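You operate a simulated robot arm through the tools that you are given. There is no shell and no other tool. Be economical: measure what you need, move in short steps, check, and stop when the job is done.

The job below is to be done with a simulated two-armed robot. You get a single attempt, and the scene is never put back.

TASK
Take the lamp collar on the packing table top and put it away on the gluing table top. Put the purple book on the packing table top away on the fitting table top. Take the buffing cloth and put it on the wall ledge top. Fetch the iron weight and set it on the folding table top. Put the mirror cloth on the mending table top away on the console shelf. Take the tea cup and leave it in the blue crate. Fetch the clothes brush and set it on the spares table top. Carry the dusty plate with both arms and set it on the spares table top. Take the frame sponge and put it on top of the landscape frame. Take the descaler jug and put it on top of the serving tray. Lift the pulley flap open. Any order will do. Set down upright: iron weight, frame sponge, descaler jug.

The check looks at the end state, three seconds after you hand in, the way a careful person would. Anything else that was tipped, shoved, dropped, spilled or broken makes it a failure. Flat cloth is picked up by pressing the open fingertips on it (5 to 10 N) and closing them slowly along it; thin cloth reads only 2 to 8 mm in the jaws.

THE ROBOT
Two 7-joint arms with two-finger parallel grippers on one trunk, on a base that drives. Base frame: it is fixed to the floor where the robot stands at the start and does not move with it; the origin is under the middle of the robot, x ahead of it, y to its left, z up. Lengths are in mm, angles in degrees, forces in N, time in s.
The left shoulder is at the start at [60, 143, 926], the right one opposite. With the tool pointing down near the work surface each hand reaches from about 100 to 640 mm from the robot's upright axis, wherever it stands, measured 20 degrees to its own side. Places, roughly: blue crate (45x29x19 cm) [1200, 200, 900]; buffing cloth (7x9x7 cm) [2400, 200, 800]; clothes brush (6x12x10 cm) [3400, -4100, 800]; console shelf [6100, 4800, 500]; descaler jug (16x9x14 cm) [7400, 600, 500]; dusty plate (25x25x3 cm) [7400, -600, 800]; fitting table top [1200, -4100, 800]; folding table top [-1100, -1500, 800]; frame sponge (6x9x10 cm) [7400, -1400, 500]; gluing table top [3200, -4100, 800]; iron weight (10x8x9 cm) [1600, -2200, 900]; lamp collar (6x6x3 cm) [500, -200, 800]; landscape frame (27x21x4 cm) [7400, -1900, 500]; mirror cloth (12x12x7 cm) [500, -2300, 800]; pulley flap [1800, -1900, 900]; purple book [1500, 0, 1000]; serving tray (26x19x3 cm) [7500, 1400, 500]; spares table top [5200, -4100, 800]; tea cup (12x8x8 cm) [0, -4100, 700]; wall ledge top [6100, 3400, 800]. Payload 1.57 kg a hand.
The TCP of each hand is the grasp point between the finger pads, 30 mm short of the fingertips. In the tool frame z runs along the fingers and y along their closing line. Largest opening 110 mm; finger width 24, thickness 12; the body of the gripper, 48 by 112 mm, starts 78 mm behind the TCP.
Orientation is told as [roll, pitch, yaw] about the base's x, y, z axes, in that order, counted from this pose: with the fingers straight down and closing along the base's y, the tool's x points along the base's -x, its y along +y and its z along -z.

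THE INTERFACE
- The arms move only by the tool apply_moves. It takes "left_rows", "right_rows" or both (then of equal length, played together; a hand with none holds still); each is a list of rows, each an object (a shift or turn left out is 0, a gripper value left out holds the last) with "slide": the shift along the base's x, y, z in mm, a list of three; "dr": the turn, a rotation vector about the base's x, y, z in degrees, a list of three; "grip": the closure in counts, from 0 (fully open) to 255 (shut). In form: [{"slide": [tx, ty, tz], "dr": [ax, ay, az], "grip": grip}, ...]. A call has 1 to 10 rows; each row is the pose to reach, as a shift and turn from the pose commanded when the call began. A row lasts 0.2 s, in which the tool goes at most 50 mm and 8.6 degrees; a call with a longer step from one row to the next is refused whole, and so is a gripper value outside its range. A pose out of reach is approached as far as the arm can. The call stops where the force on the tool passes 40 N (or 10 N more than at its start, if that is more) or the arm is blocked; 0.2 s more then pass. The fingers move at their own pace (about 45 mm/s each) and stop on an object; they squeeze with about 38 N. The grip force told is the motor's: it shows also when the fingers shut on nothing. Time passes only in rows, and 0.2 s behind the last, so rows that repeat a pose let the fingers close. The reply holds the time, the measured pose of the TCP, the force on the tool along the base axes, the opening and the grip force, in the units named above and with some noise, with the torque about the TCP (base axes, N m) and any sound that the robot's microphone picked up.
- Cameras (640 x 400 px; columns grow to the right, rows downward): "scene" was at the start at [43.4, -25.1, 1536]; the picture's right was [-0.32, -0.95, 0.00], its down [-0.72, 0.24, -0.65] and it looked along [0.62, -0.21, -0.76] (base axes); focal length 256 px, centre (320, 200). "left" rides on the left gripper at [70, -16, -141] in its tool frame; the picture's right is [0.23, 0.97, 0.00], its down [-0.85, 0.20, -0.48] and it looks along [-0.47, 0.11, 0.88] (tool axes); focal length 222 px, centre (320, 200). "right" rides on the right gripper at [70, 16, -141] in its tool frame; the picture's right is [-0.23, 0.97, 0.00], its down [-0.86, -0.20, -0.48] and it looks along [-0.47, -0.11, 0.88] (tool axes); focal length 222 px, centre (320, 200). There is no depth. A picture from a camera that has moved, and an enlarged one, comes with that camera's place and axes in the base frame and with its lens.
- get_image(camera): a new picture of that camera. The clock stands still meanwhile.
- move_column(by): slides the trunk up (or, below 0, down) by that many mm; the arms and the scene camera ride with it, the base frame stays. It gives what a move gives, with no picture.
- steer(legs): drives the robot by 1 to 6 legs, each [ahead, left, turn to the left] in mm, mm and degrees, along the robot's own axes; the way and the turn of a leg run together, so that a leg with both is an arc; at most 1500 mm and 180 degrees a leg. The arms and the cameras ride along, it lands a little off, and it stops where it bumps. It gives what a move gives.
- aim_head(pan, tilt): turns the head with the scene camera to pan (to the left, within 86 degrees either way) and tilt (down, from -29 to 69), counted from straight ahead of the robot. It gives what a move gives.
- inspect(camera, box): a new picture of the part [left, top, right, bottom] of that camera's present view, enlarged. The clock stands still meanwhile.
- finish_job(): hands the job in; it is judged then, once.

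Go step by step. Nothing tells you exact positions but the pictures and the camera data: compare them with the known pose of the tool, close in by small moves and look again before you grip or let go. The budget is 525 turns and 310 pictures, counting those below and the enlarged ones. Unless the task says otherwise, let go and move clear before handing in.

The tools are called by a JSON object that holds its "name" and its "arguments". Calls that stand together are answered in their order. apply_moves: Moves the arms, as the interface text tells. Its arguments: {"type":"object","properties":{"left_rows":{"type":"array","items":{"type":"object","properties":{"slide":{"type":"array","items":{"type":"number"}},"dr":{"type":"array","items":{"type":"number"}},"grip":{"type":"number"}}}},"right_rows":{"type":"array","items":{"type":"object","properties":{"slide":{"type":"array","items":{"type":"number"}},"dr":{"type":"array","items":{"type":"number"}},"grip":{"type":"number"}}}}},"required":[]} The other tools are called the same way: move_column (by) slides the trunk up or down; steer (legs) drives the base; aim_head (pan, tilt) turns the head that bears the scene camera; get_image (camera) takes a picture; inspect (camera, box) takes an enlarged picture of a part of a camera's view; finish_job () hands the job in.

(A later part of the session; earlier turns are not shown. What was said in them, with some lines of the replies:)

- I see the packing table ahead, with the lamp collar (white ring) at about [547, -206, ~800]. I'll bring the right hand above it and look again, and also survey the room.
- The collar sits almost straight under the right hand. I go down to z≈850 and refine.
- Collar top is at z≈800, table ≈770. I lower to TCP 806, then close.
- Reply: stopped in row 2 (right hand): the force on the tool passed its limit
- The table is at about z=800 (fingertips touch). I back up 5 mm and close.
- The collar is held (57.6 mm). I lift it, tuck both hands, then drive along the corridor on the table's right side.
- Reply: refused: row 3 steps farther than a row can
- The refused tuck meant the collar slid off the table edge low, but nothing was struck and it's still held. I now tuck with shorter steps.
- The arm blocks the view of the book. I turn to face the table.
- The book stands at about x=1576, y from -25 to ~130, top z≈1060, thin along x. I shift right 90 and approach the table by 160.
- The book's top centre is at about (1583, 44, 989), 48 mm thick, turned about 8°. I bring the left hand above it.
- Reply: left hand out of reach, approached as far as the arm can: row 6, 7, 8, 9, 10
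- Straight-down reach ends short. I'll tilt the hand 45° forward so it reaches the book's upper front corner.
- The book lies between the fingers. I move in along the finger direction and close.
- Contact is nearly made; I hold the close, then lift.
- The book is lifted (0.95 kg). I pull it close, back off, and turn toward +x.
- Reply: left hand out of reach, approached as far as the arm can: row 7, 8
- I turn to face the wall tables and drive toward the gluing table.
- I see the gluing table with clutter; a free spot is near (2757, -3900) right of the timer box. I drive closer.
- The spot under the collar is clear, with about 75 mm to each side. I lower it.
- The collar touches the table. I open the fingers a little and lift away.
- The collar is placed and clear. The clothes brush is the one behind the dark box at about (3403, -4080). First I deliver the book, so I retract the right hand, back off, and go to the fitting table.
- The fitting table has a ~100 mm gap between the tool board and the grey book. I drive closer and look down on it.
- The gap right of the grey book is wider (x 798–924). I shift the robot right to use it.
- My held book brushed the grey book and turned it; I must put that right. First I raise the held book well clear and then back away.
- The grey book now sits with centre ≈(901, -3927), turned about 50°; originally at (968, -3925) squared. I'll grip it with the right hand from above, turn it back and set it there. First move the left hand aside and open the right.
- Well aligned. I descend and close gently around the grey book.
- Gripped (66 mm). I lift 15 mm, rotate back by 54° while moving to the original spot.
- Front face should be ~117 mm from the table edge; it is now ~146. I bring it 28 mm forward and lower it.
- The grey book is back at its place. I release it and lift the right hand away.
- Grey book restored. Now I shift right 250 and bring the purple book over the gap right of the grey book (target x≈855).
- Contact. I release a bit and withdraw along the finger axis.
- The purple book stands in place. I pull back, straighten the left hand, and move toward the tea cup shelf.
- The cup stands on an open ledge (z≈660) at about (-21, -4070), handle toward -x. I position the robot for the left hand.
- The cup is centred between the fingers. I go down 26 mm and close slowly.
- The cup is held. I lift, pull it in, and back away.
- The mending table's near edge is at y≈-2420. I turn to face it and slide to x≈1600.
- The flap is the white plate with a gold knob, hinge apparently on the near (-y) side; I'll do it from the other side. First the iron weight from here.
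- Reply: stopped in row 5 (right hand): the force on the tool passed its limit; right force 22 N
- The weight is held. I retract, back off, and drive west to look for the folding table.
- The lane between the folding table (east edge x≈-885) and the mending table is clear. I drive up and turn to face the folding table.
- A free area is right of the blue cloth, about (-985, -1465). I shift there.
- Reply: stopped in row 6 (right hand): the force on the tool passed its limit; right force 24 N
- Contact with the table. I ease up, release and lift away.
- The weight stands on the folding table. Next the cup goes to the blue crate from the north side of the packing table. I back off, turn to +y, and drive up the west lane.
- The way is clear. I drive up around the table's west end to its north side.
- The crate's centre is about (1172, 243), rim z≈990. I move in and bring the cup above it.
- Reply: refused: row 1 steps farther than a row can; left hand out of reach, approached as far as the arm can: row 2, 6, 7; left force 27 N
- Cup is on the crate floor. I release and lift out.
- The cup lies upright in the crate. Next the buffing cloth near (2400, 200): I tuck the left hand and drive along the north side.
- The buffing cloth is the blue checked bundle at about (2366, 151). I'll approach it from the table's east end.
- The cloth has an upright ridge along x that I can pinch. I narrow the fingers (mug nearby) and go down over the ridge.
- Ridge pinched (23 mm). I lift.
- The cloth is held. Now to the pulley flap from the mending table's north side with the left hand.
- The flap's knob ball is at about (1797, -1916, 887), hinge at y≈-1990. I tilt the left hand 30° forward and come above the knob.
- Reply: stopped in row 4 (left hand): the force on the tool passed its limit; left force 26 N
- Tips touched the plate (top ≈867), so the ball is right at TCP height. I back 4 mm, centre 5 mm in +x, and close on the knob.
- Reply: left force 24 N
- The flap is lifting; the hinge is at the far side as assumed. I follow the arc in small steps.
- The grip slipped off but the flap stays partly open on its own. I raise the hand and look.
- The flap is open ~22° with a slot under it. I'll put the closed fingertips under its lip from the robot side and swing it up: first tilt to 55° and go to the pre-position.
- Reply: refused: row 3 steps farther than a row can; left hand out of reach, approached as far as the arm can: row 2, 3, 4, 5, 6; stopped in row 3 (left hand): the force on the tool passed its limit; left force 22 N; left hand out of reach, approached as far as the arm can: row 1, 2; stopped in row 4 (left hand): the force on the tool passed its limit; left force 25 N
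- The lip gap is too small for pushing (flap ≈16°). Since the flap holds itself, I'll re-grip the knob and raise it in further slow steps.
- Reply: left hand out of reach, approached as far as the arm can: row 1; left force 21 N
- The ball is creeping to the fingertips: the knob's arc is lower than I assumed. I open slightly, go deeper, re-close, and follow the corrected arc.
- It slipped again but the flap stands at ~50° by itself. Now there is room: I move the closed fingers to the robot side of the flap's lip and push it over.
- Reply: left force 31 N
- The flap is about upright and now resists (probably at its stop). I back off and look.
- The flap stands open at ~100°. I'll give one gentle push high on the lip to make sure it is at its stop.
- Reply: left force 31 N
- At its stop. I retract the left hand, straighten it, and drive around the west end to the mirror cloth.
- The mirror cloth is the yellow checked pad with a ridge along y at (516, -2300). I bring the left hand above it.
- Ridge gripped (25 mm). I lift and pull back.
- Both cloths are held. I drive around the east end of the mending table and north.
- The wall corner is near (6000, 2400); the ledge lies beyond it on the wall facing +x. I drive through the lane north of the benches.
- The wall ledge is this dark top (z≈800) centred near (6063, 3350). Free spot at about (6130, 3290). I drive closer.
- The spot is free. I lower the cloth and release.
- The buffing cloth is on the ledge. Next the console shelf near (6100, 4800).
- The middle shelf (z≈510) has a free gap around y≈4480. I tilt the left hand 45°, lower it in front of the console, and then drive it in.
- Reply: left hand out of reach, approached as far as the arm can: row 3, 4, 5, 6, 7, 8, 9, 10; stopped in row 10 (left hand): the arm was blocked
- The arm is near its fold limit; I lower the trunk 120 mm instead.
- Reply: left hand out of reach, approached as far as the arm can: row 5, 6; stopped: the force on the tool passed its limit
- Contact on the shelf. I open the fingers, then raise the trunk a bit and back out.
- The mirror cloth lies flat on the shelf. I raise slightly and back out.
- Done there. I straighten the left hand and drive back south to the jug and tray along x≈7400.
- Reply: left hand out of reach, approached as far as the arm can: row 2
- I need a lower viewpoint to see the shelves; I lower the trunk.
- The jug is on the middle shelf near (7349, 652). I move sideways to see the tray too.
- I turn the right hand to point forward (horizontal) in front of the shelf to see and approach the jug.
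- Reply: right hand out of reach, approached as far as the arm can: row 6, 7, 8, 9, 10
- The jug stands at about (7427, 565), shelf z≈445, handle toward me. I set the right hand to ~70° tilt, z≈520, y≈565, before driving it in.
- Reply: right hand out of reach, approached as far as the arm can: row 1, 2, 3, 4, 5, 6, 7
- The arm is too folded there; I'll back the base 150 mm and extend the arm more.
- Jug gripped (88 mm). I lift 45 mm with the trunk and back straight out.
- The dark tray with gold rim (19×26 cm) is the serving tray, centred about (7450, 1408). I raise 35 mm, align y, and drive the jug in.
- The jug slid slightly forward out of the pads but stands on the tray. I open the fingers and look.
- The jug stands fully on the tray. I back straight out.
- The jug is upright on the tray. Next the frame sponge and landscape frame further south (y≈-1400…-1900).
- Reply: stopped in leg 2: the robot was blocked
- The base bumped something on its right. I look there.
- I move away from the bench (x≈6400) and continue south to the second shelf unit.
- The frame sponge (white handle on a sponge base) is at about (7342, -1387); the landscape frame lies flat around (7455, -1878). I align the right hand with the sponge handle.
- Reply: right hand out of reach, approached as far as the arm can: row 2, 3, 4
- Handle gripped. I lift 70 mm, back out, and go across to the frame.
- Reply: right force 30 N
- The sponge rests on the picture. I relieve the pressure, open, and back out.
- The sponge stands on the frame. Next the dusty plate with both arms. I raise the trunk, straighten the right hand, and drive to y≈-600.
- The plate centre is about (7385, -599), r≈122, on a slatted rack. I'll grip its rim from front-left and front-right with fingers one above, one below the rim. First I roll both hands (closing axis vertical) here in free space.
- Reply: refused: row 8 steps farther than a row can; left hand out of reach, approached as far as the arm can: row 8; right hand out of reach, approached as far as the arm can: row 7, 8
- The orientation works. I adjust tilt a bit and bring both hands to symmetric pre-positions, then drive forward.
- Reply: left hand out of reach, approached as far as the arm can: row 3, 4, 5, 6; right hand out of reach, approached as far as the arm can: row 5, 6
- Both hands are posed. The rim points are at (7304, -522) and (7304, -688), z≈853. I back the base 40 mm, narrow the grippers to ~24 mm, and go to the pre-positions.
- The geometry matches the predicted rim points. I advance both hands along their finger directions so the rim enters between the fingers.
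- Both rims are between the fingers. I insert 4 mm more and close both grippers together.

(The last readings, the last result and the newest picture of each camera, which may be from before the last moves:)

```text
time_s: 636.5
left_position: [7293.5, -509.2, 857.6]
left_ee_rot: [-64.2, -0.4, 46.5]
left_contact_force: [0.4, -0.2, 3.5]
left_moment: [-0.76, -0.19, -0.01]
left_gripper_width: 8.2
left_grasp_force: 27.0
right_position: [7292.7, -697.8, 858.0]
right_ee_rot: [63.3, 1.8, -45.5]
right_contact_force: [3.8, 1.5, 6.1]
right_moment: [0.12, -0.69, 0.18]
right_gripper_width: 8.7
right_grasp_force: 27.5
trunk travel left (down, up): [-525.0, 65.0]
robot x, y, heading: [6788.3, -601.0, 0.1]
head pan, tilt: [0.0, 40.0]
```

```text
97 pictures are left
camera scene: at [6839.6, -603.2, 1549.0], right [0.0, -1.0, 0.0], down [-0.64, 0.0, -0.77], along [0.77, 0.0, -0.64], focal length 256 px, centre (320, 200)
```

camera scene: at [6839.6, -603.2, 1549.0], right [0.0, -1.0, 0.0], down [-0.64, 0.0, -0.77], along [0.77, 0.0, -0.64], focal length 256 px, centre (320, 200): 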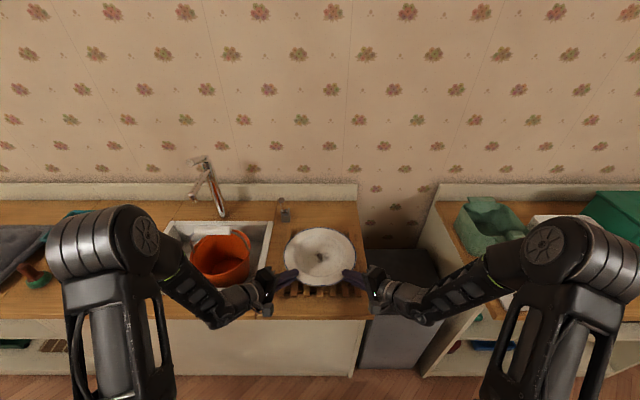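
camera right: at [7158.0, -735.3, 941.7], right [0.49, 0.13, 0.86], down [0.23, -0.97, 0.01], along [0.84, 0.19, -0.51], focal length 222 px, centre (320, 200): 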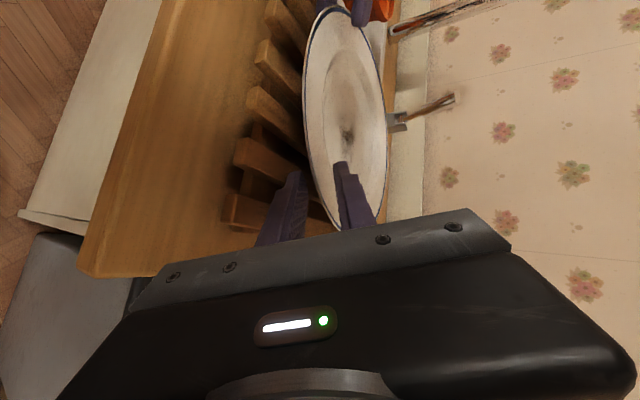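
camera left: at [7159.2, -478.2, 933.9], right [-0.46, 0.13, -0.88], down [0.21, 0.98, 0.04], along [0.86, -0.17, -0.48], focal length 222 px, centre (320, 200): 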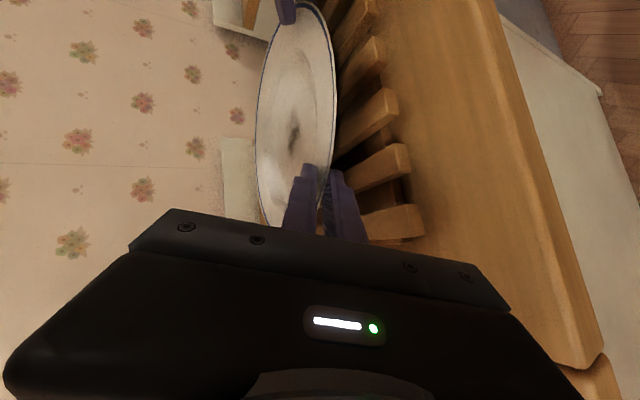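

Both hold the rim (~8 mm). I lift with the trunk so both rise together.

{"name": "apply_moves", "arguments": {"left_rows": [{"grip": 255}, {"grip": 255}], "right_rows": [{"grip": 255}, {"grip": 255}]}}

{"name": "move_column", "arguments": {"by": 60}}

{"name": "get_image", "arguments": {"camera": "scene"}}

{"name": "get_image", "arguments": {"camera": "left"}}

```text
time_s: 637.1
left_position: [7293.1, -509.6, 856.6]
left_ee_rot: [-64.1, -0.5, 46.5]
left_contact_force: [2.8, -1.0, 5.3]
left_moment: [-0.72, -0.25, 0.18]
left_gripper_width: 8.1
left_grasp_force: 26.7
right_position: [7292.0, -697.3, 857.6]
right_ee_rot: [63.1, 1.8, -45.5]
right_contact_force: [4.4, 3.4, 7.7]
right_moment: [0.19, -0.72, 0.09]
right_gripper_width: 8.3
right_grasp_force: 27.2
trunk travel left (down, up): [-525.0, 65.0]
robot x, y, heading: [6786.2, -604.7, 0.2]
head pan, tilt: [0.0, 40.0]
```

```text
time_s: 638.1
left_position: [7292.5, -508.6, 916.6]
left_ee_rot: [-64.0, -0.4, 46.5]
left_contact_force: [0.9, 0.7, -3.6]
left_moment: [-0.4, 0.35, -0.28]
left_gripper_width: 7.7
left_grasp_force: 27.1
right_position: [7292.4, -699.3, 917.6]
right_ee_rot: [63.0, 1.9, -45.6]
right_contact_force: [-0.6, -0.3, -0.7]
right_moment: [0.7, 0.15, 0.39]
right_gripper_width: 7.3
right_grasp_force: 26.5
trunk travel left (down, up): [-585.0, 5.0]
robot x, y, heading: [6789.5, -601.1, 0.2]
head pan, tilt: [0.0, 40.0]
```

```text
96 pictures are left
camera scene: at [6840.6, -603.6, 1608.9], right [0.0, -1.0, 0.0], down [-0.64, 0.0, -0.77], along [0.77, 0.0, -0.64], focal length 256 px, centre (320, 200)
```

scene: 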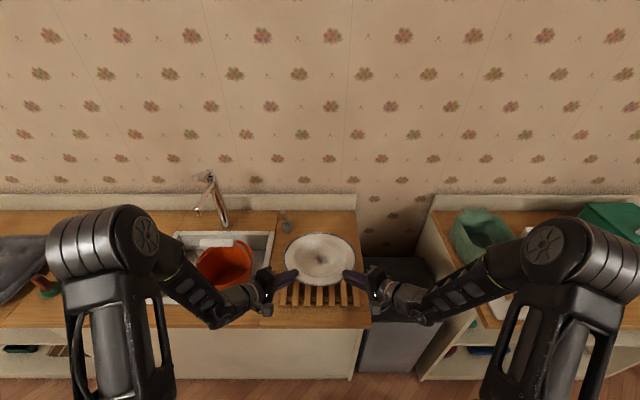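

```text
95 pictures are left
camera left: at [7159.6, -478.1, 993.0], right [-0.46, 0.13, -0.88], down [0.21, 0.98, 0.04], along [0.86, -0.17, -0.48], focal length 222 px, centre (320, 200)
```

left: 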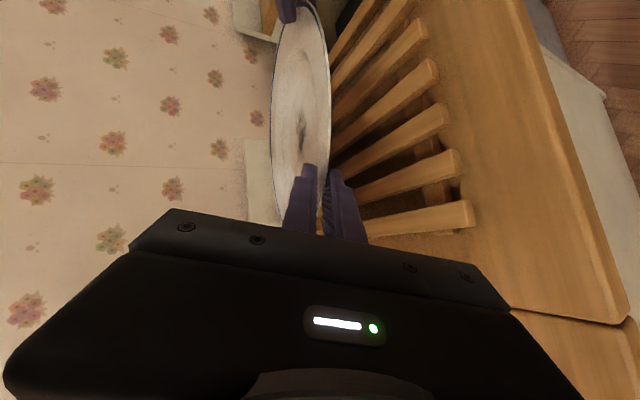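

The plate is up. I back away from the counter and carry it toward the spares table.

{"name": "steer", "arguments": {"legs": [[-300, 0, 0], [0, -1500, 0], [0, -780, 0]]}}

{"name": "get_image", "arguments": {"camera": "scene"}}

```text
time_s: 650.9
left_position: [7012.2, -2771.6, 918.1]
left_ee_rot: [-64.0, -0.4, 46.9]
left_contact_force: [-3.4, -9.4, -5.5]
left_moment: [0.15, 0.64, -0.04]
left_gripper_width: 7.4
left_grasp_force: 26.5
right_position: [7012.2, -2959.6, 917.8]
right_ee_rot: [63.1, 2.0, -44.9]
right_contact_force: [3.6, 9.0, 0.2]
right_moment: [0.3, -0.23, -0.6]
right_gripper_width: 7.1
right_grasp_force: 25.7
trunk travel left (down, up): [-585.0, 5.0]
robot x, y, heading: [6501.9, -2869.3, 0.6]
head pan, tilt: [0.0, 40.0]
```

```text
94 pictures are left
camera scene: at [6559.9, -2870.1, 1608.9], right [0.01, -1.0, 0.0], down [-0.64, -0.01, -0.77], along [0.77, 0.01, -0.64], focal length 256 px, centre (320, 200)
```

scene: 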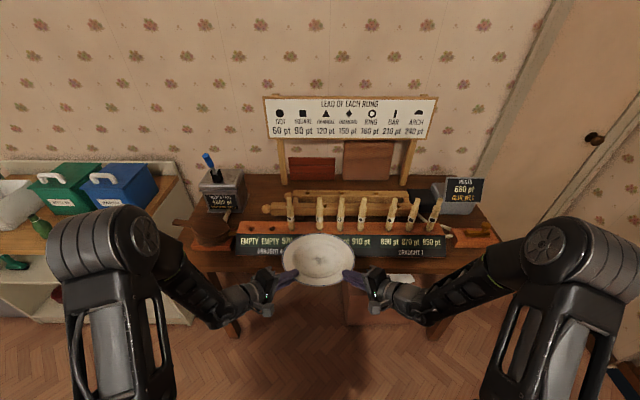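

{"name": "steer", "arguments": {"legs": [[-350, 0, 0], [0, 0, -90]]}}

{"name": "get_image", "arguments": {"camera": "scene"}}

```text
time_s: 657.0
left_position: [6244.7, -3383.5, 916.0]
left_ee_rot: [-64.0, -0.4, -44.0]
left_contact_force: [1.0, 1.4, -5.8]
left_moment: [0.5, -0.09, 0.08]
left_gripper_width: 7.3
left_grasp_force: 26.6
right_position: [6056.9, -3381.4, 917.7]
right_ee_rot: [63.1, 1.8, -135.9]
right_contact_force: [0.0, -1.4, 0.7]
right_moment: [-0.13, -0.4, -0.28]
right_gripper_width: 6.8
right_grasp_force: 26.6
trunk travel left (down, up): [-585.0, 5.0]
robot x, y, heading: [6154.3, -2874.6, -90.2]
head pan, tilt: [0.0, 40.0]
```

```text
93 pictures are left
camera scene: at [6155.1, -2929.8, 1608.9], right [-1.0, 0.01, 0.0], down [0.0, 0.64, -0.77], along [0.0, -0.77, -0.64], focal length 256 px, centre (320, 200)
```

scene: 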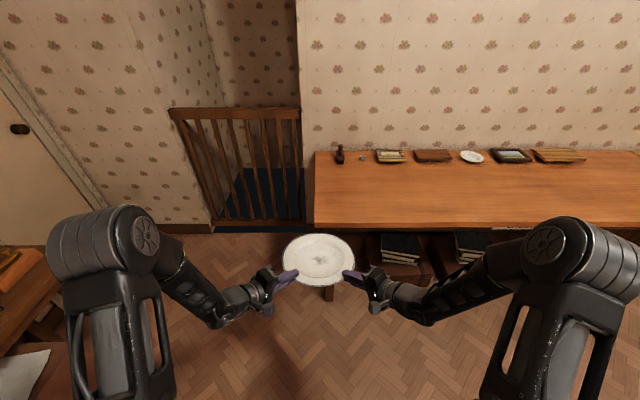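

The spares table has a large free front area. I shift right and move in to place the plate at about (5750, -3880).

{"name": "steer", "arguments": {"legs": [[0, -400, 0], [380, 0, 0]]}}

{"name": "get_image", "arguments": {"camera": "scene"}}

{"name": "get_image", "arguments": {"camera": "left"}}

```text
time_s: 661.5
left_position: [5840.4, -3762.1, 915.5]
left_ee_rot: [-64.0, -0.3, -44.1]
left_contact_force: [1.4, 0.9, -6.5]
left_moment: [0.51, -0.06, 0.06]
left_gripper_width: 7.1
left_grasp_force: 26.5
right_position: [5653.1, -3760.3, 917.0]
right_ee_rot: [63.1, 1.9, -136.0]
right_contact_force: [-0.4, -0.7, 1.0]
right_moment: [-0.1, -0.4, -0.2]
right_gripper_width: 7.0
right_grasp_force: 26.3
trunk travel left (down, up): [-585.0, 5.0]
robot x, y, heading: [5751.1, -3252.1, -90.2]
head pan, tilt: [0.0, 40.0]
```

```text
92 pictures are left
camera scene: at [5750.1, -3309.2, 1608.9], right [-1.0, 0.0, 0.0], down [0.0, 0.64, -0.77], along [0.0, -0.77, -0.64], focal length 256 px, centre (320, 200)
```

scene: 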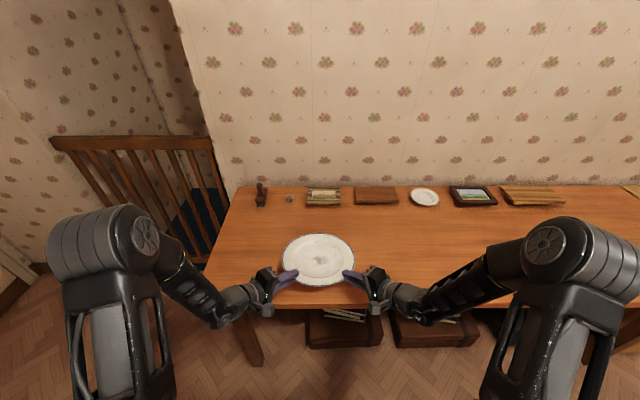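

```text
91 pictures are left
camera left: at [5874.6, -3627.5, 992.9], right [0.14, 0.46, -0.88], down [0.97, -0.22, 0.04], along [-0.18, -0.86, -0.48], focal length 222 px, centre (320, 200)
```

left: 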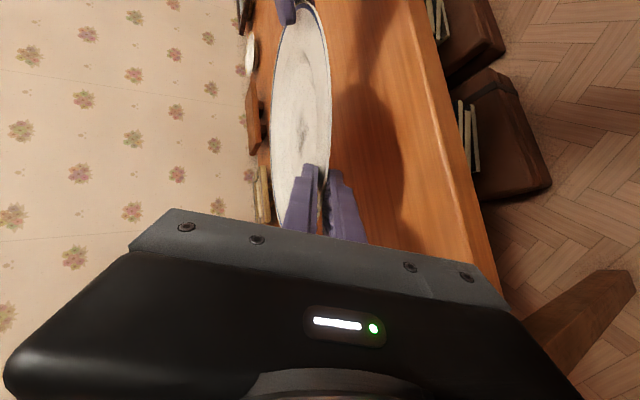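

{"name": "steer", "arguments": {"legs": [[70, 0, 0]]}}

{"name": "move_column", "arguments": {"by": -62}}

{"name": "get_image", "arguments": {"camera": "left"}}

```text
time_s: 662.6
left_position: [5840.6, -3833.5, 914.9]
left_ee_rot: [-63.9, -0.3, -44.0]
left_contact_force: [0.1, -1.2, -7.1]
left_moment: [0.5, -0.21, 0.16]
left_gripper_width: 7.4
left_grasp_force: 26.2
right_position: [5652.2, -3830.8, 918.3]
right_ee_rot: [63.1, 1.9, -136.0]
right_contact_force: [0.0, 0.4, 1.7]
right_moment: [-0.07, -0.55, -0.04]
right_gripper_width: 6.6
right_grasp_force: 26.0
trunk travel left (down, up): [-585.0, 5.0]
robot x, y, heading: [5753.0, -3323.4, -90.2]
head pan, tilt: [0.0, 40.0]
```

```text
time_s: 663.6
left_position: [5840.6, -3831.3, 853.7]
left_ee_rot: [-63.9, -0.4, -44.1]
left_contact_force: [-0.7, 0.0, -6.2]
left_moment: [0.49, -0.15, 0.16]
left_gripper_width: 7.4
left_grasp_force: 26.3
right_position: [5652.9, -3828.9, 856.4]
right_ee_rot: [63.1, 1.7, -136.0]
right_contact_force: [-0.4, 0.1, 1.3]
right_moment: [-0.06, -0.47, -0.1]
right_gripper_width: 6.8
right_grasp_force: 26.4
trunk travel left (down, up): [-523.0, 67.0]
robot x, y, heading: [5751.6, -3318.2, -90.4]
head pan, tilt: [0.0, 40.0]
```

```text
90 pictures are left
camera left: at [5874.3, -3696.8, 931.1], right [0.14, 0.46, -0.88], down [0.97, -0.22, 0.04], along [-0.18, -0.86, -0.48], focal length 222 px, centre (320, 200)
```

left: 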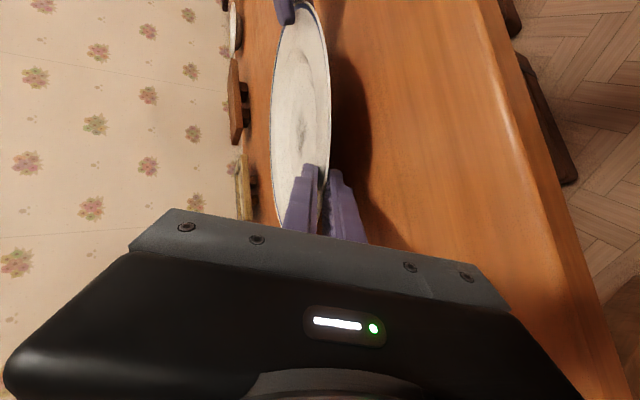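

{"name": "move_column", "arguments": {"by": -14}}

{"name": "move_column", "arguments": {"by": -5}}

```text
time_s: 664.2
left_position: [5839.7, -3832.0, 841.4]
left_ee_rot: [-64.2, -0.4, -44.0]
left_contact_force: [1.5, -0.7, 5.4]
left_moment: [-0.47, 0.63, 0.56]
left_gripper_width: 7.1
left_grasp_force: 26.1
right_position: [5651.8, -3828.6, 842.8]
right_ee_rot: [63.0, 1.7, -136.0]
right_contact_force: [-1.4, 1.8, -0.4]
right_moment: [-0.47, 0.01, -0.33]
right_gripper_width: 7.3
right_grasp_force: 27.0
trunk travel left (down, up): [-509.0, 81.0]
robot x, y, heading: [5753.9, -3322.1, -90.6]
head pan, tilt: [0.0, 40.0]
```

```text
time_s: 664.8
left_position: [5841.4, -3831.1, 834.6]
left_ee_rot: [-64.0, -0.4, -44.0]
left_contact_force: [1.5, -4.1, 4.3]
left_moment: [-0.67, 0.35, 0.71]
left_gripper_width: 7.9
left_grasp_force: 26.7
right_position: [5651.4, -3828.0, 837.6]
right_ee_rot: [63.3, 1.8, -136.0]
right_contact_force: [-3.8, 6.9, 6.6]
right_moment: [-0.76, 0.04, -0.29]
right_gripper_width: 8.1
right_grasp_force: 27.0
trunk travel left (down, up): [-504.0, 86.0]
robot x, y, heading: [5750.1, -3322.0, -90.1]
head pan, tilt: [0.0, 40.0]
```

The plate rests on the table. I open both and withdraw along the finger directions.

{"name": "apply_moves", "arguments": {"left_rows": [{"grip": 235}, {"grip": 220}, {"grip": 205}, {"grip": 195}, {"grip": 195}, {"slide": [9, 10, 6]}, {"slide": [19, 20, 13]}, {"slide": [31, 32, 22]}, {"slide": [44, 45, 31]}, {"slide": [50, 52, 50]}], "right_rows": [{"grip": 235}, {"grip": 220}, {"grip": 205}, {"grip": 195}, {"grip": 195}, {"slide": [-9, 10, 6]}, {"slide": [-19, 20, 13]}, {"slide": [-31, 32, 22]}, {"slide": [-44, 45, 31]}, {"slide": [-50, 52, 50]}]}}

{"name": "get_image", "arguments": {"camera": "scene"}}

```text
time_s: 667.0
left_position: [5891.3, -3777.8, 884.2]
left_ee_rot: [-64.0, -0.4, -44.0]
left_contact_force: [-0.4, 0.0, 0.7]
left_moment: [-0.01, -0.01, 0.0]
left_gripper_width: 26.1
left_grasp_force: 0.0
right_position: [5602.2, -3778.3, 887.3]
right_ee_rot: [63.1, 1.7, -136.0]
right_contact_force: [0.1, 0.6, 0.0]
right_moment: [0.01, -0.01, -0.03]
right_gripper_width: 25.9
right_grasp_force: 0.2
trunk travel left (down, up): [-504.0, 86.0]
robot x, y, heading: [5750.9, -3324.3, -90.5]
head pan, tilt: [0.0, 40.0]
```

```text
89 pictures are left
camera scene: at [5749.9, -3376.8, 1527.9], right [-1.0, 0.01, 0.0], down [0.0, 0.64, -0.77], along [0.0, -0.77, -0.64], focal length 256 px, centre (320, 200)
```

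scene: 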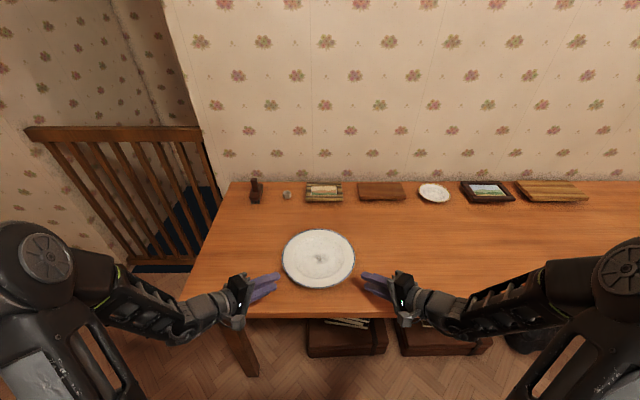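

The plate is on the spares table. I raise and restore both hands, then go for the clothes brush.

{"name": "apply_moves", "arguments": {"left_rows": [{"slide": [0, 10, 40]}, {"slide": [0, 20, 80], "dr": [0, 0, -8]}, {"slide": [0, 20, 110], "dr": [0, 0, -16]}, {"slide": [0, 20, 130], "dr": [0, 0, -24]}, {"slide": [0, 20, 140], "dr": [0, 0, -32]}, {"slide": [0, 20, 140], "dr": [0, 0, -40]}, {"slide": [0, 20, 140], "dr": [0, 0, -46]}], "right_rows": [{"slide": [0, 10, 40]}, {"slide": [0, 20, 80], "dr": [0, 0, 8]}, {"slide": [0, 20, 110], "dr": [0, 0, 16]}, {"slide": [0, 20, 130], "dr": [0, 0, 24]}, {"slide": [0, 20, 140], "dr": [0, 0, 32]}, {"slide": [0, 20, 140], "dr": [0, 0, 40]}, {"slide": [0, 20, 140], "dr": [0, 0, 46]}]}}

{"name": "apply_moves", "arguments": {"left_rows": [{"dr": [0, -8, 0]}, {"dr": [0, -16, 0]}, {"dr": [0, -24, 0]}, {"dr": [0, -32, 0]}, {"dr": [0, -40, 0]}, {"dr": [0, -48, 0]}, {"dr": [0, -56, 0]}, {"dr": [0, -64, 0]}], "right_rows": [{"dr": [0, 8, 0], "grip": 0}, {"dr": [0, 16, 0]}, {"dr": [0, 24, 0]}, {"dr": [0, 32, 0]}, {"dr": [0, 40, 0]}, {"dr": [0, 48, 0]}, {"dr": [0, 56, 0]}, {"dr": [0, 63, 0]}]}}

{"name": "steer", "arguments": {"legs": [[-350, 0, 0], [0, -1500, 0], [0, -760, 0]]}}

{"name": "move_column", "arguments": {"by": 80}}

{"name": "get_image", "arguments": {"camera": "scene"}}

```text
time_s: 668.5
left_position: [5889.4, -3758.8, 1023.9]
left_ee_rot: [-64.1, -0.3, -90.2]
left_contact_force: [0.5, -0.5, 0.6]
left_moment: [0.04, 0.02, -0.02]
left_gripper_width: 25.8
left_grasp_force: 0.0
left hand out of reach, approached as far as the arm can: row 1
right_position: [5602.6, -3757.4, 1026.0]
right_ee_rot: [63.3, 2.0, -90.0]
right_contact_force: [-0.3, -0.4, 0.6]
right_moment: [-0.06, 0.06, 0.03]
right_gripper_width: 25.9
right_grasp_force: 0.1
trunk travel left (down, up): [-504.0, 86.0]
robot x, y, heading: [5748.8, -3324.6, -90.1]
head pan, tilt: [0.0, 40.0]
```

```text
time_s: 670.4
left_position: [5890.1, -3759.8, 1025.2]
left_ee_rot: [0.1, -0.3, -90.3]
left_contact_force: [0.2, 0.2, -0.4]
left_moment: [-0.01, -0.01, -0.02]
left_gripper_width: 25.9
left_grasp_force: 0.0
right_position: [5601.7, -3757.6, 1026.5]
right_ee_rot: [0.0, 0.8, -91.7]
right_contact_force: [0.2, 0.1, 0.3]
right_moment: [0.0, -0.01, -0.01]
right_gripper_width: 110.2
right_grasp_force: 0.1
trunk travel left (down, up): [-504.0, 86.0]
robot x, y, heading: [5748.7, -3322.9, -90.4]
head pan, tilt: [0.0, 40.0]
```

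```text
time_s: 683.4
left_position: [3619.6, -3393.4, 1025.2]
left_ee_rot: [0.0, -0.2, -90.8]
left_contact_force: [0.0, 0.4, 0.2]
left_moment: [-0.02, -0.03, 0.02]
left_gripper_width: 25.9
left_grasp_force: 0.1
right_position: [3331.5, -3389.2, 1027.4]
right_ee_rot: [0.2, 0.8, -92.1]
right_contact_force: [-1.0, 0.5, 0.8]
right_moment: [0.02, -0.01, -0.02]
right_gripper_width: 109.9
right_grasp_force: 0.2
trunk travel left (down, up): [-504.0, 86.0]
robot x, y, heading: [3485.3, -2957.3, -91.0]
head pan, tilt: [0.0, 40.0]
```

```text
time_s: 684.6
left_position: [3620.2, -3393.0, 1105.0]
left_ee_rot: [0.1, -0.1, -91.0]
left_contact_force: [-0.2, -0.5, -0.3]
left_moment: [-0.03, 0.0, 0.01]
left_gripper_width: 26.1
left_grasp_force: 0.2
right_position: [3332.5, -3389.4, 1107.7]
right_ee_rot: [0.1, 0.9, -92.1]
right_contact_force: [0.9, -0.4, 0.8]
right_moment: [-0.03, -0.02, -0.01]
right_gripper_width: 110.0
right_grasp_force: 0.0
trunk travel left (down, up): [-584.0, 6.0]
robot x, y, heading: [3484.0, -2956.0, -90.6]
head pan, tilt: [0.0, 40.0]
```

```text
88 pictures are left
camera scene: at [3483.7, -3011.1, 1607.9], right [-1.0, 0.01, 0.0], down [0.01, 0.64, -0.77], along [-0.01, -0.77, -0.64], focal length 256 px, centre (320, 200)
```

scene: 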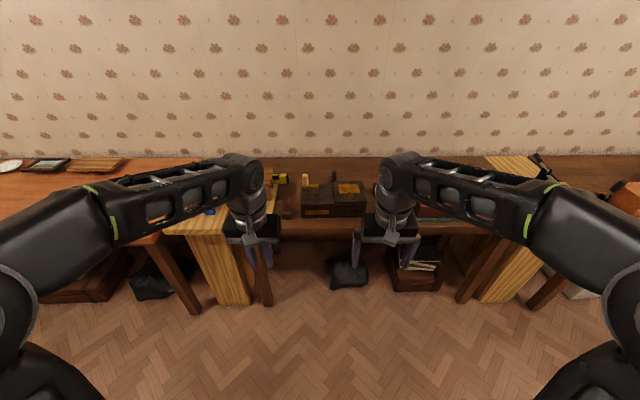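

{"name": "steer", "arguments": {"legs": [[450, 0, 0]]}}

{"name": "aim_head", "arguments": {"pan": -3, "tilt": 50}}

{"name": "get_image", "arguments": {"camera": "scene"}}

{"name": "inspect", "arguments": {"camera": "scene", "box": [250, 170, 390, 270]}}

```text
time_s: 687.3
left_position: [3612.9, -3843.5, 1104.7]
left_ee_rot: [0.0, 0.0, -91.0]
left_contact_force: [-0.4, 0.8, -1.0]
left_moment: [0.03, 0.04, 0.02]
left_gripper_width: 25.9
left_grasp_force: 0.1
right_position: [3324.9, -3838.6, 1106.6]
right_ee_rot: [0.1, 0.9, -92.3]
right_contact_force: [-0.6, -0.3, 0.3]
right_moment: [0.02, 0.03, -0.01]
right_gripper_width: 109.8
right_grasp_force: 0.1
trunk travel left (down, up): [-584.0, 6.0]
robot x, y, heading: [3480.4, -3406.2, -90.8]
head pan, tilt: [0.0, 40.0]
```

```text
time_s: 688.0
left_position: [3611.6, -3843.0, 1105.5]
left_ee_rot: [0.0, -0.2, -91.0]
left_contact_force: [-0.3, 0.0, 0.4]
left_moment: [0.0, 0.01, -0.01]
left_gripper_width: 26.1
left_grasp_force: 0.0
right_position: [3324.4, -3836.1, 1106.9]
right_ee_rot: [0.2, 0.8, -92.3]
right_contact_force: [0.5, -0.7, 0.1]
right_moment: [0.01, 0.03, 0.02]
right_gripper_width: 109.9
right_grasp_force: 0.0
trunk travel left (down, up): [-584.0, 6.0]
robot x, y, heading: [3480.5, -3401.0, -91.1]
head pan, tilt: [-3.0, 50.0]
```

```text
87 pictures are left
camera scene: at [3472.7, -3451.3, 1593.8], right [-1.0, 0.07, 0.0], down [0.05, 0.76, -0.64], along [-0.04, -0.64, -0.77], focal length 256 px, centre (320, 200)
```

scene: 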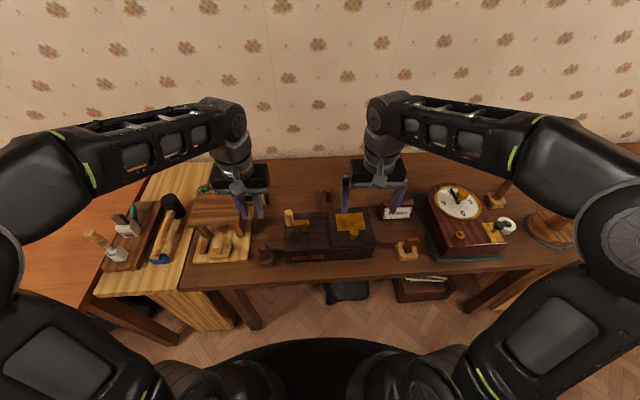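

```text
4.00 times, centred on (320, 220) of scene
camera zoom: at [3472.7, -3451.3, 1593.8], right [-1.0, 0.07, 0.0], down [0.05, 0.76, -0.64], along [-0.04, -0.64, -0.77], focal length 1023 px, centre (320, 120)
```

zoom: 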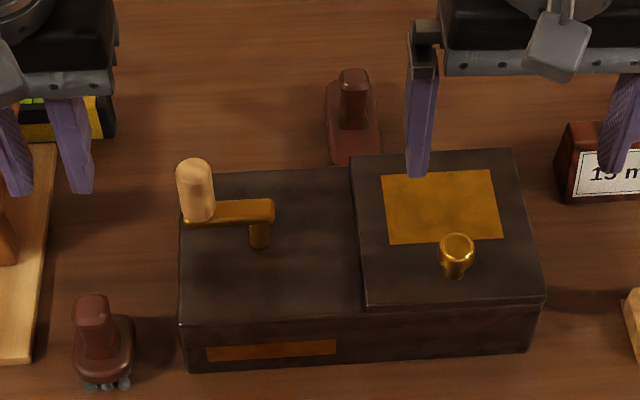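

The target brush is the one behind the dark box, handle near (3405, -4066, top ≈ 895). I close in 100 mm and bring the right hand above with a 15° forward tilt.

{"name": "steer", "arguments": {"legs": [[100, 0, 0]]}}

{"name": "apply_moves", "arguments": {"right_rows": [{"slide": [15, -15, 0], "dr": [-5, 0, 0], "grip": 70}, {"slide": [35, -35, -10], "dr": [-10, 0, 0], "grip": 100}, {"slide": [55, -60, -30], "dr": [-15, 0, 0]}, {"slide": [70, -85, -60], "dr": [-15, 0, 0]}, {"slide": [80, -105, -95], "dr": [-15, 0, 0]}, {"slide": [80, -109, -125], "dr": [-15, 0, 0]}, {"slide": [80, -109, -125], "dr": [-15, 0, 0]}]}}

{"name": "get_image", "arguments": {"camera": "right"}}

```text
time_s: 689.1
left_position: [3611.0, -3944.4, 1104.6]
left_ee_rot: [-0.1, -0.1, -91.0]
left_contact_force: [-0.5, -0.1, 0.2]
left_moment: [-0.01, -0.01, -0.03]
left_gripper_width: 26.0
left_grasp_force: 0.1
right_position: [3322.9, -3937.8, 1108.0]
right_ee_rot: [0.1, 0.9, -92.2]
right_contact_force: [0.3, -0.2, 0.1]
right_moment: [0.06, 0.03, 0.02]
right_gripper_width: 110.2
right_grasp_force: 0.0
trunk travel left (down, up): [-584.0, 6.0]
robot x, y, heading: [3472.9, -3503.4, -91.0]
head pan, tilt: [-3.0, 50.0]
```

```text
time_s: 690.7
left_position: [3611.4, -3942.3, 1105.7]
left_ee_rot: [0.0, -0.2, -91.0]
left_contact_force: [-0.1, 0.3, -1.2]
left_moment: [0.0, 0.03, 0.02]
left_gripper_width: 25.9
left_grasp_force: 0.1
right_position: [3402.5, -4046.9, 982.2]
right_ee_rot: [0.7, -14.3, -92.5]
right_contact_force: [0.0, 0.1, 0.0]
right_moment: [0.03, -0.02, 0.01]
right_gripper_width: 66.9
right_grasp_force: 0.1
trunk travel left (down, up): [-584.0, 6.0]
robot x, y, heading: [3473.4, -3506.6, -90.9]
head pan, tilt: [-3.0, 50.0]
```

```text
85 pictures are left
camera right: at [3422.7, -3943.8, 1101.9], right [0.96, -0.26, 0.07], down [-0.23, -0.7, 0.67], along [-0.12, -0.66, -0.74], focal length 222 px, centre (320, 200)
```

right: 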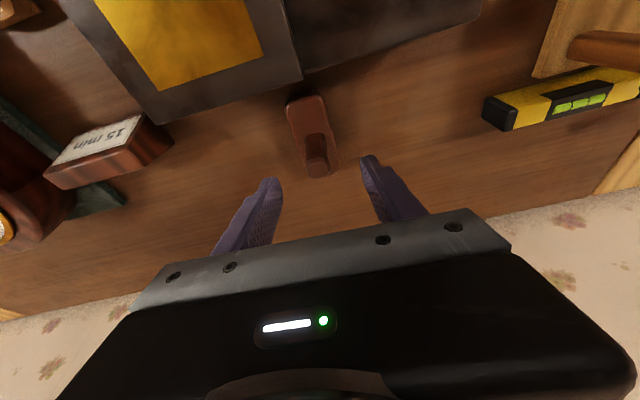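

{"name": "apply_moves", "arguments": {"right_rows": [{"slide": [0, -10, -40]}, {"slide": [0, -18, -70]}, {"slide": [0, -23, -90]}, {"slide": [0, -26, -100]}, {"slide": [0, -26, -100], "grip": 150}, {"slide": [0, -26, -100], "grip": 200}, {"slide": [0, -26, -100], "grip": 240}, {"slide": [0, -26, -100], "grip": 240}, {"slide": [0, -26, -100], "grip": 240}]}}

{"name": "get_image", "arguments": {"camera": "right"}}

```text
time_s: 692.7
left_position: [3611.0, -3942.5, 1105.0]
left_ee_rot: [0.0, -0.2, -90.9]
left_contact_force: [-0.2, 0.0, 0.7]
left_moment: [0.0, -0.01, 0.01]
left_gripper_width: 25.6
left_grasp_force: 0.1
right_position: [3402.8, -4072.2, 881.6]
right_ee_rot: [0.7, -14.0, -92.3]
right_contact_force: [-0.3, 0.5, 1.8]
right_moment: [-0.07, 0.15, -0.05]
right_gripper_width: 25.4
right_grasp_force: 34.7
trunk travel left (down, up): [-584.0, 6.0]
robot x, y, heading: [3478.6, -3502.0, -91.0]
head pan, tilt: [-3.0, 50.0]
```

```text
84 pictures are left
camera right: at [3422.0, -3970.0, 1001.3], right [0.96, -0.26, 0.07], down [-0.23, -0.7, 0.67], along [-0.12, -0.66, -0.74], focal length 222 px, centre (320, 200)
```

right: 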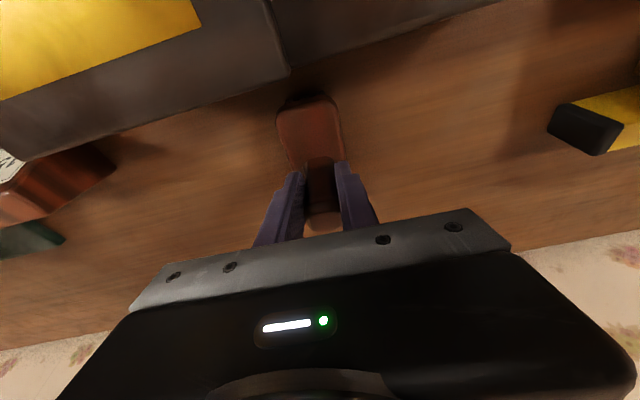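

Handle gripped (25 mm). I lift it straight up and then pull back over the box.

{"name": "apply_moves", "arguments": {"right_rows": [{"slide": [0, 0, 8], "grip": 255}, {"slide": [0, 0, 35]}, {"slide": [0, 0, 75]}, {"slide": [0, 0, 115]}, {"slide": [0, 0, 155]}, {"slide": [-5, 20, 190]}, {"slide": [-15, 60, 210]}, {"slide": [-30, 100, 220]}, {"slide": [-50, 135, 220]}]}}

{"name": "get_image", "arguments": {"camera": "right"}}

```text
time_s: 694.7
left_position: [3611.0, -3942.2, 1106.3]
left_ee_rot: [0.0, -0.2, -91.0]
left_contact_force: [0.6, -0.5, 0.2]
left_moment: [-0.01, -0.04, 0.02]
left_gripper_width: 25.9
left_grasp_force: 0.2
right_position: [3353.0, -3933.9, 1103.0]
right_ee_rot: [0.8, -14.2, -92.4]
right_contact_force: [-0.8, 0.3, -1.5]
right_moment: [-0.01, 0.01, 0.0]
right_gripper_width: 25.6
right_grasp_force: 37.2
trunk travel left (down, up): [-584.0, 6.0]
robot x, y, heading: [3478.2, -3505.5, -90.9]
head pan, tilt: [-3.0, 50.0]
```

```text
83 pictures are left
camera right: at [3371.8, -3832.2, 1222.9], right [0.96, -0.26, 0.07], down [-0.23, -0.7, 0.67], along [-0.12, -0.66, -0.74], focal length 222 px, centre (320, 200)
```

right: 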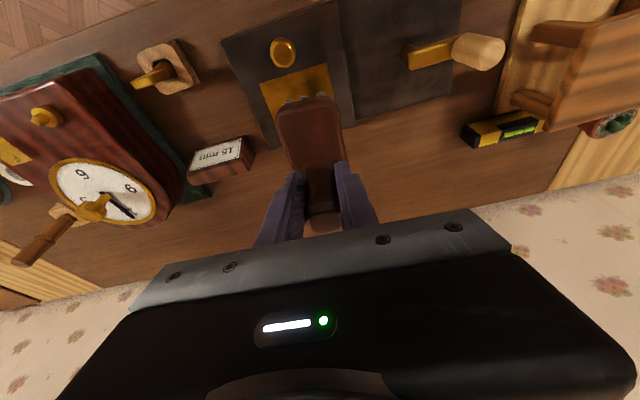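

The brush is held. I back off and go to the spares table, left of the plate.

{"name": "steer", "arguments": {"legs": [[-450, 0, 0], [0, 1500, 0], [0, 380, 0]]}}

{"name": "aim_head", "arguments": {"pan": -5, "tilt": 40}}

{"name": "get_image", "arguments": {"camera": "scene"}}

```text
time_s: 706.5
left_position: [5508.5, -3509.0, 1104.7]
left_ee_rot: [-0.1, -0.2, -90.5]
left_contact_force: [0.2, 0.0, 0.2]
left_moment: [-0.03, 0.03, 0.0]
left_gripper_width: 26.0
left_grasp_force: 0.0
right_position: [5251.4, -3503.5, 1101.1]
right_ee_rot: [0.6, -14.1, -91.9]
right_contact_force: [-0.2, 0.1, -1.1]
right_moment: [0.02, 0.03, 0.0]
right_gripper_width: 25.4
right_grasp_force: 36.5
trunk travel left (down, up): [-584.0, 6.0]
robot x, y, heading: [5369.1, -3070.6, -90.4]
head pan, tilt: [-3.0, 50.0]
```

```text
time_s: 707.2
left_position: [5508.3, -3509.0, 1104.8]
left_ee_rot: [-0.1, -0.1, -90.5]
left_contact_force: [0.1, -0.5, -0.3]
left_moment: [-0.03, 0.05, 0.01]
left_gripper_width: 25.9
left_grasp_force: 0.1
right_position: [5249.9, -3503.6, 1102.3]
right_ee_rot: [0.7, -14.1, -91.9]
right_contact_force: [0.9, -0.7, -1.3]
right_moment: [0.01, 0.01, 0.0]
right_gripper_width: 25.6
right_grasp_force: 36.8
trunk travel left (down, up): [-584.0, 6.0]
robot x, y, heading: [5371.1, -3073.5, -90.7]
head pan, tilt: [-5.0, 40.0]
```

```text
82 pictures are left
camera scene: at [5361.3, -3126.2, 1607.9], right [-1.0, 0.1, 0.0], down [0.06, 0.64, -0.77], along [-0.07, -0.76, -0.64], focal length 256 px, centre (320, 200)
```

scene: 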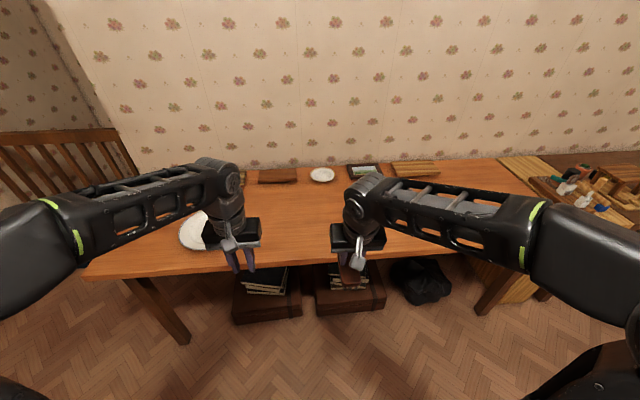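

{"name": "steer", "arguments": {"legs": [[300, 0, 0]]}}

{"name": "apply_moves", "arguments": {"right_rows": [{"slide": [0, -35, -20]}, {"slide": [0, -70, -50]}, {"slide": [0, -95, -90]}, {"slide": [0, -100, -130]}, {"slide": [0, -100, -170]}, {"slide": [0, -100, -200]}, {"slide": [0, -100, -212]}]}}

{"name": "get_image", "arguments": {"camera": "right"}}

```text
time_s: 709.3
left_position: [5505.4, -3807.4, 1104.8]
left_ee_rot: [0.0, 0.0, -90.5]
left_contact_force: [0.2, 0.1, -0.2]
left_moment: [0.0, 0.0, 0.01]
left_gripper_width: 25.7
left_grasp_force: 0.1
right_position: [5246.9, -3804.2, 1101.7]
right_ee_rot: [0.7, -14.1, -91.8]
right_contact_force: [-0.4, 0.1, -1.2]
right_moment: [0.06, -0.04, 0.0]
right_gripper_width: 25.3
right_grasp_force: 37.2
trunk travel left (down, up): [-584.0, 6.0]
robot x, y, heading: [5365.9, -3370.0, -90.6]
head pan, tilt: [-5.0, 40.0]
```

```text
time_s: 710.9
left_position: [5506.6, -3807.4, 1106.1]
left_ee_rot: [0.0, -0.1, -90.5]
left_contact_force: [0.1, -0.2, 0.3]
left_moment: [0.0, -0.02, 0.0]
left_gripper_width: 26.1
left_grasp_force: 0.0
right_position: [5248.6, -3904.2, 889.4]
right_ee_rot: [0.9, -14.2, -91.8]
right_contact_force: [-0.3, 0.6, -1.3]
right_moment: [0.05, -0.03, -0.06]
right_gripper_width: 25.5
right_grasp_force: 37.1
trunk travel left (down, up): [-584.0, 6.0]
robot x, y, heading: [5367.3, -3369.5, -90.2]
head pan, tilt: [-5.0, 40.0]
```

```text
81 pictures are left
camera right: at [5266.3, -3800.3, 1010.1], right [0.97, -0.25, 0.07], down [-0.23, -0.71, 0.67], along [-0.12, -0.66, -0.74], focal length 222 px, centre (320, 200)
```

right: 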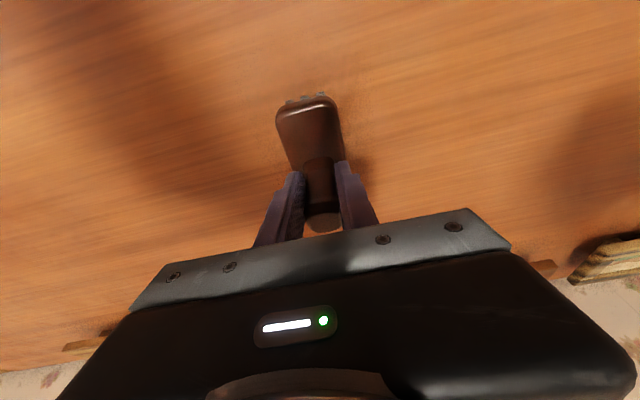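

{"name": "apply_moves", "arguments": {"right_rows": [{"slide": [0, 0, -3]}, {"slide": [0, 0, -6]}, {"slide": [0, 0, -8]}, {"slide": [0, 0, -10]}]}}

```text
time_s: 711.9
left_position: [5504.8, -3807.4, 1105.1]
left_ee_rot: [0.0, -0.2, -90.6]
left_contact_force: [0.4, -0.8, 0.5]
left_moment: [0.0, 0.0, 0.01]
left_gripper_width: 25.9
left_grasp_force: 0.0
right_position: [5247.8, -3902.8, 880.9]
right_ee_rot: [0.8, -14.2, -91.9]
right_contact_force: [-0.7, 1.2, 5.4]
right_moment: [0.43, 0.23, 0.0]
right_gripper_width: 25.2
right_grasp_force: 36.9
trunk travel left (down, up): [-584.0, 6.0]
robot x, y, heading: [5368.6, -3370.6, -90.5]
head pan, tilt: [-5.0, 40.0]
```

Contact. I release and lift away.

{"name": "apply_moves", "arguments": {"right_rows": [{"grip": 220}, {"grip": 180}, {"grip": 140}, {"grip": 120}, {"slide": [0, 4, 15]}, {"slide": [0, 14, 55]}, {"slide": [0, 24, 95]}, {"slide": [0, 34, 135]}, {"slide": [0, 44, 175]}, {"slide": [0, 60, 215]}]}}

{"name": "get_image", "arguments": {"camera": "right"}}

```text
time_s: 714.1
left_position: [5505.7, -3807.0, 1105.8]
left_ee_rot: [0.0, -0.3, -90.5]
left_contact_force: [0.2, -0.4, -0.3]
left_moment: [-0.01, 0.01, -0.04]
left_gripper_width: 26.1
left_grasp_force: 0.0
right_position: [5246.9, -3840.8, 1096.2]
right_ee_rot: [0.6, -14.1, -91.8]
right_contact_force: [-0.6, 0.4, -0.4]
right_moment: [-0.02, 0.01, 0.06]
right_gripper_width: 58.5
right_grasp_force: 0.0
trunk travel left (down, up): [-584.0, 6.0]
robot x, y, heading: [5367.9, -3372.5, -90.6]
head pan, tilt: [-5.0, 40.0]
```

```text
80 pictures are left
camera right: at [5264.7, -3739.1, 1216.6], right [0.97, -0.25, 0.07], down [-0.23, -0.71, 0.67], along [-0.12, -0.66, -0.74], focal length 222 px, centre (320, 200)
```

right: 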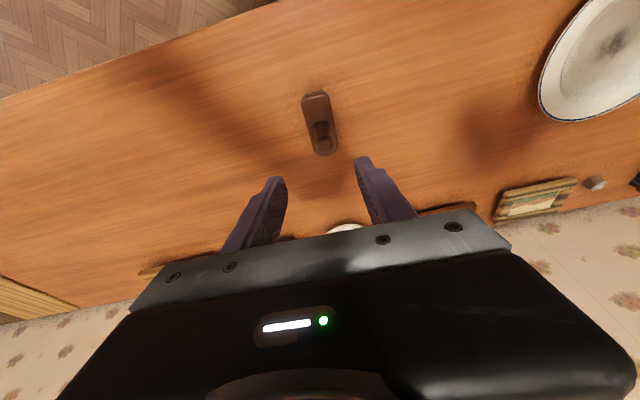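

The brush stands on the spares table. I retract and take a last look toward the flap and the fitting table.

{"name": "steer", "arguments": {"legs": [[-300, 0, 0], [0, -1500, 0], [0, -1500, 0], [0, -500, 0]]}}

{"name": "aim_head", "arguments": {"pan": -30, "tilt": 22}}

{"name": "get_image", "arguments": {"camera": "scene"}}

```text
time_s: 732.8
left_position: [1990.3, -3476.9, 1105.2]
left_ee_rot: [0.1, -0.2, -90.9]
left_contact_force: [-0.4, -0.5, 0.2]
left_moment: [0.01, -0.01, 0.0]
left_gripper_width: 25.6
left_grasp_force: 0.0
right_position: [1729.9, -3512.1, 1094.5]
right_ee_rot: [0.8, -14.1, -92.2]
right_contact_force: [-0.7, 0.2, -0.5]
right_moment: [-0.01, -0.03, -0.04]
right_gripper_width: 58.4
right_grasp_force: 0.1
trunk travel left (down, up): [-584.0, 6.0]
robot x, y, heading: [1853.8, -3043.1, -90.9]
head pan, tilt: [-5.0, 40.0]
```

```text
time_s: 733.7
left_position: [1990.0, -3477.3, 1105.5]
left_ee_rot: [0.1, -0.2, -90.9]
left_contact_force: [0.6, 0.1, -0.6]
left_moment: [0.02, 0.01, 0.0]
left_gripper_width: 25.8
left_grasp_force: 0.1
right_position: [1731.0, -3511.6, 1095.8]
right_ee_rot: [0.8, -14.1, -92.2]
right_contact_force: [1.0, 1.2, -0.3]
right_moment: [0.01, -0.07, 0.0]
right_gripper_width: 58.2
right_grasp_force: 0.0
trunk travel left (down, up): [-584.0, 6.0]
robot x, y, heading: [1854.6, -3038.1, -90.6]
head pan, tilt: [-30.0, 22.0]
```

```text
79 pictures are left
camera scene: at [1806.4, -3089.6, 1636.0], right [-0.86, 0.51, 0.0], down [0.19, 0.32, -0.93], along [-0.47, -0.8, -0.38], focal length 256 px, centre (320, 200)
```

scene: 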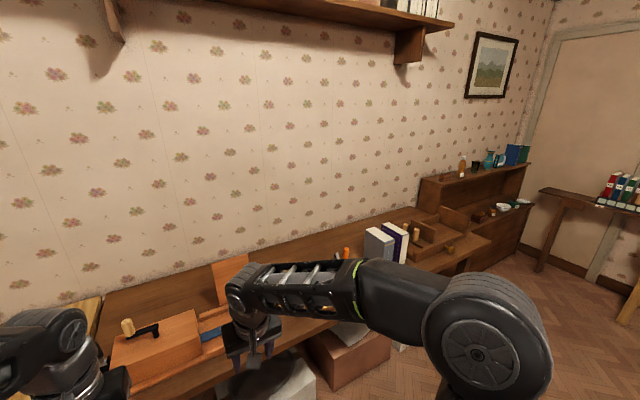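

Books stand well. I turn to view the flap.

{"name": "steer", "arguments": {"legs": [[0, 0, 180]]}}

{"name": "aim_head", "arguments": {"pan": 0, "tilt": 32}}

{"name": "get_image", "arguments": {"camera": "scene"}}

{"name": "inspect", "arguments": {"camera": "scene", "box": [230, 150, 410, 260]}}

```text
time_s: 741.5
left_position: [1710.6, -2603.3, 1105.5]
left_ee_rot: [-0.1, -0.1, 90.0]
left_contact_force: [-0.3, 0.1, 0.0]
left_moment: [0.03, 0.02, 0.03]
left_gripper_width: 26.0
left_grasp_force: 0.1
right_position: [1969.7, -2566.1, 1096.6]
right_ee_rot: [0.7, -14.0, 88.7]
right_contact_force: [0.1, -0.2, 0.0]
right_moment: [0.0, -0.03, -0.05]
right_gripper_width: 58.2
right_grasp_force: 0.0
trunk travel left (down, up): [-584.0, 6.0]
robot x, y, heading: [1854.6, -3041.0, 90.0]
head pan, tilt: [-30.0, 22.0]
```

```text
time_s: 742.4
left_position: [1711.5, -2603.6, 1104.2]
left_ee_rot: [0.0, -0.3, 90.0]
left_contact_force: [0.2, 0.1, 0.8]
left_moment: [0.01, 0.03, -0.04]
left_gripper_width: 25.9
left_grasp_force: 0.1
right_position: [1969.2, -2565.1, 1096.4]
right_ee_rot: [0.7, -14.1, 88.7]
right_contact_force: [-0.2, -0.3, -0.6]
right_moment: [0.0, 0.01, -0.03]
right_gripper_width: 58.0
right_grasp_force: 0.0
trunk travel left (down, up): [-584.0, 6.0]
robot x, y, heading: [1855.8, -3039.1, 90.0]
head pan, tilt: [0.0, 32.0]
```

```text
78 pictures are left
camera scene: at [1853.5, -2979.9, 1620.2], right [1.0, 0.0, 0.0], down [0.0, -0.53, -0.85], along [0.0, 0.85, -0.53], focal length 256 px, centre (320, 200)
```

scene: 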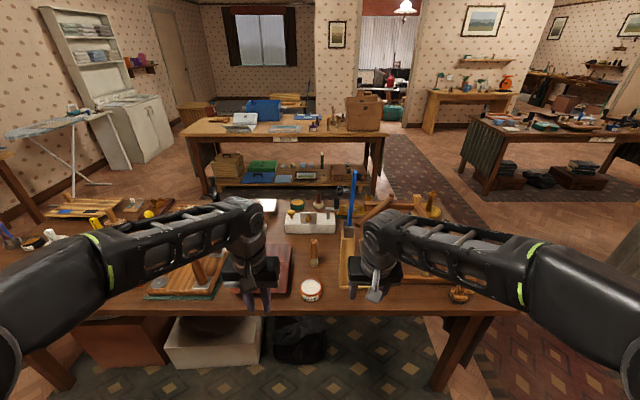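

```text
3.56 times, centred on (320, 205) of scene
camera zoom: at [1853.5, -2979.9, 1620.2], right [1.0, 0.0, 0.0], down [0.0, -0.53, -0.85], along [0.0, 0.85, -0.53], focal length 909 px, centre (320, 182)
```

zoom: 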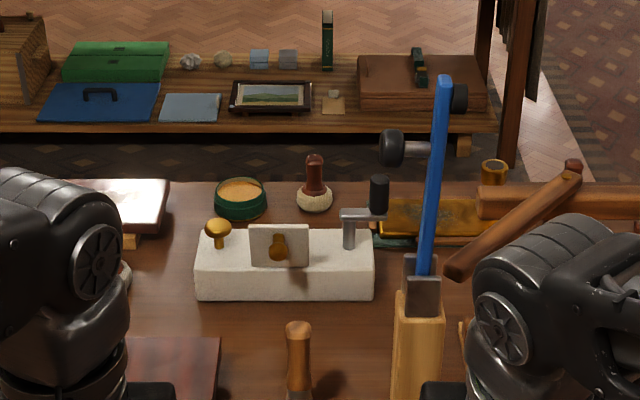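

The flap stands open, everything is placed, and both hands are empty and clear. I hand in.

{"name": "finish_job", "arguments": {}}

```text
The job is handed in.
```

All eleven items are done and the job is handed in, though three things could still count against it:

- **Grey book on the fitting table:** I knocked it about 50° out of place while carrying the purple book. I picked it up and set it back, estimating its original spot from my earlier pictures.
- **Bench bump:** the base bumped a bench at about (5970, 0) while driving. I did not see anything fall, but I had no earlier close view of that bench to compare with.
- **Wall ledge:** I took the dark top at z≈800, centred near (6063, 3350), to be the wall ledge. There was no sign on it to confirm that.
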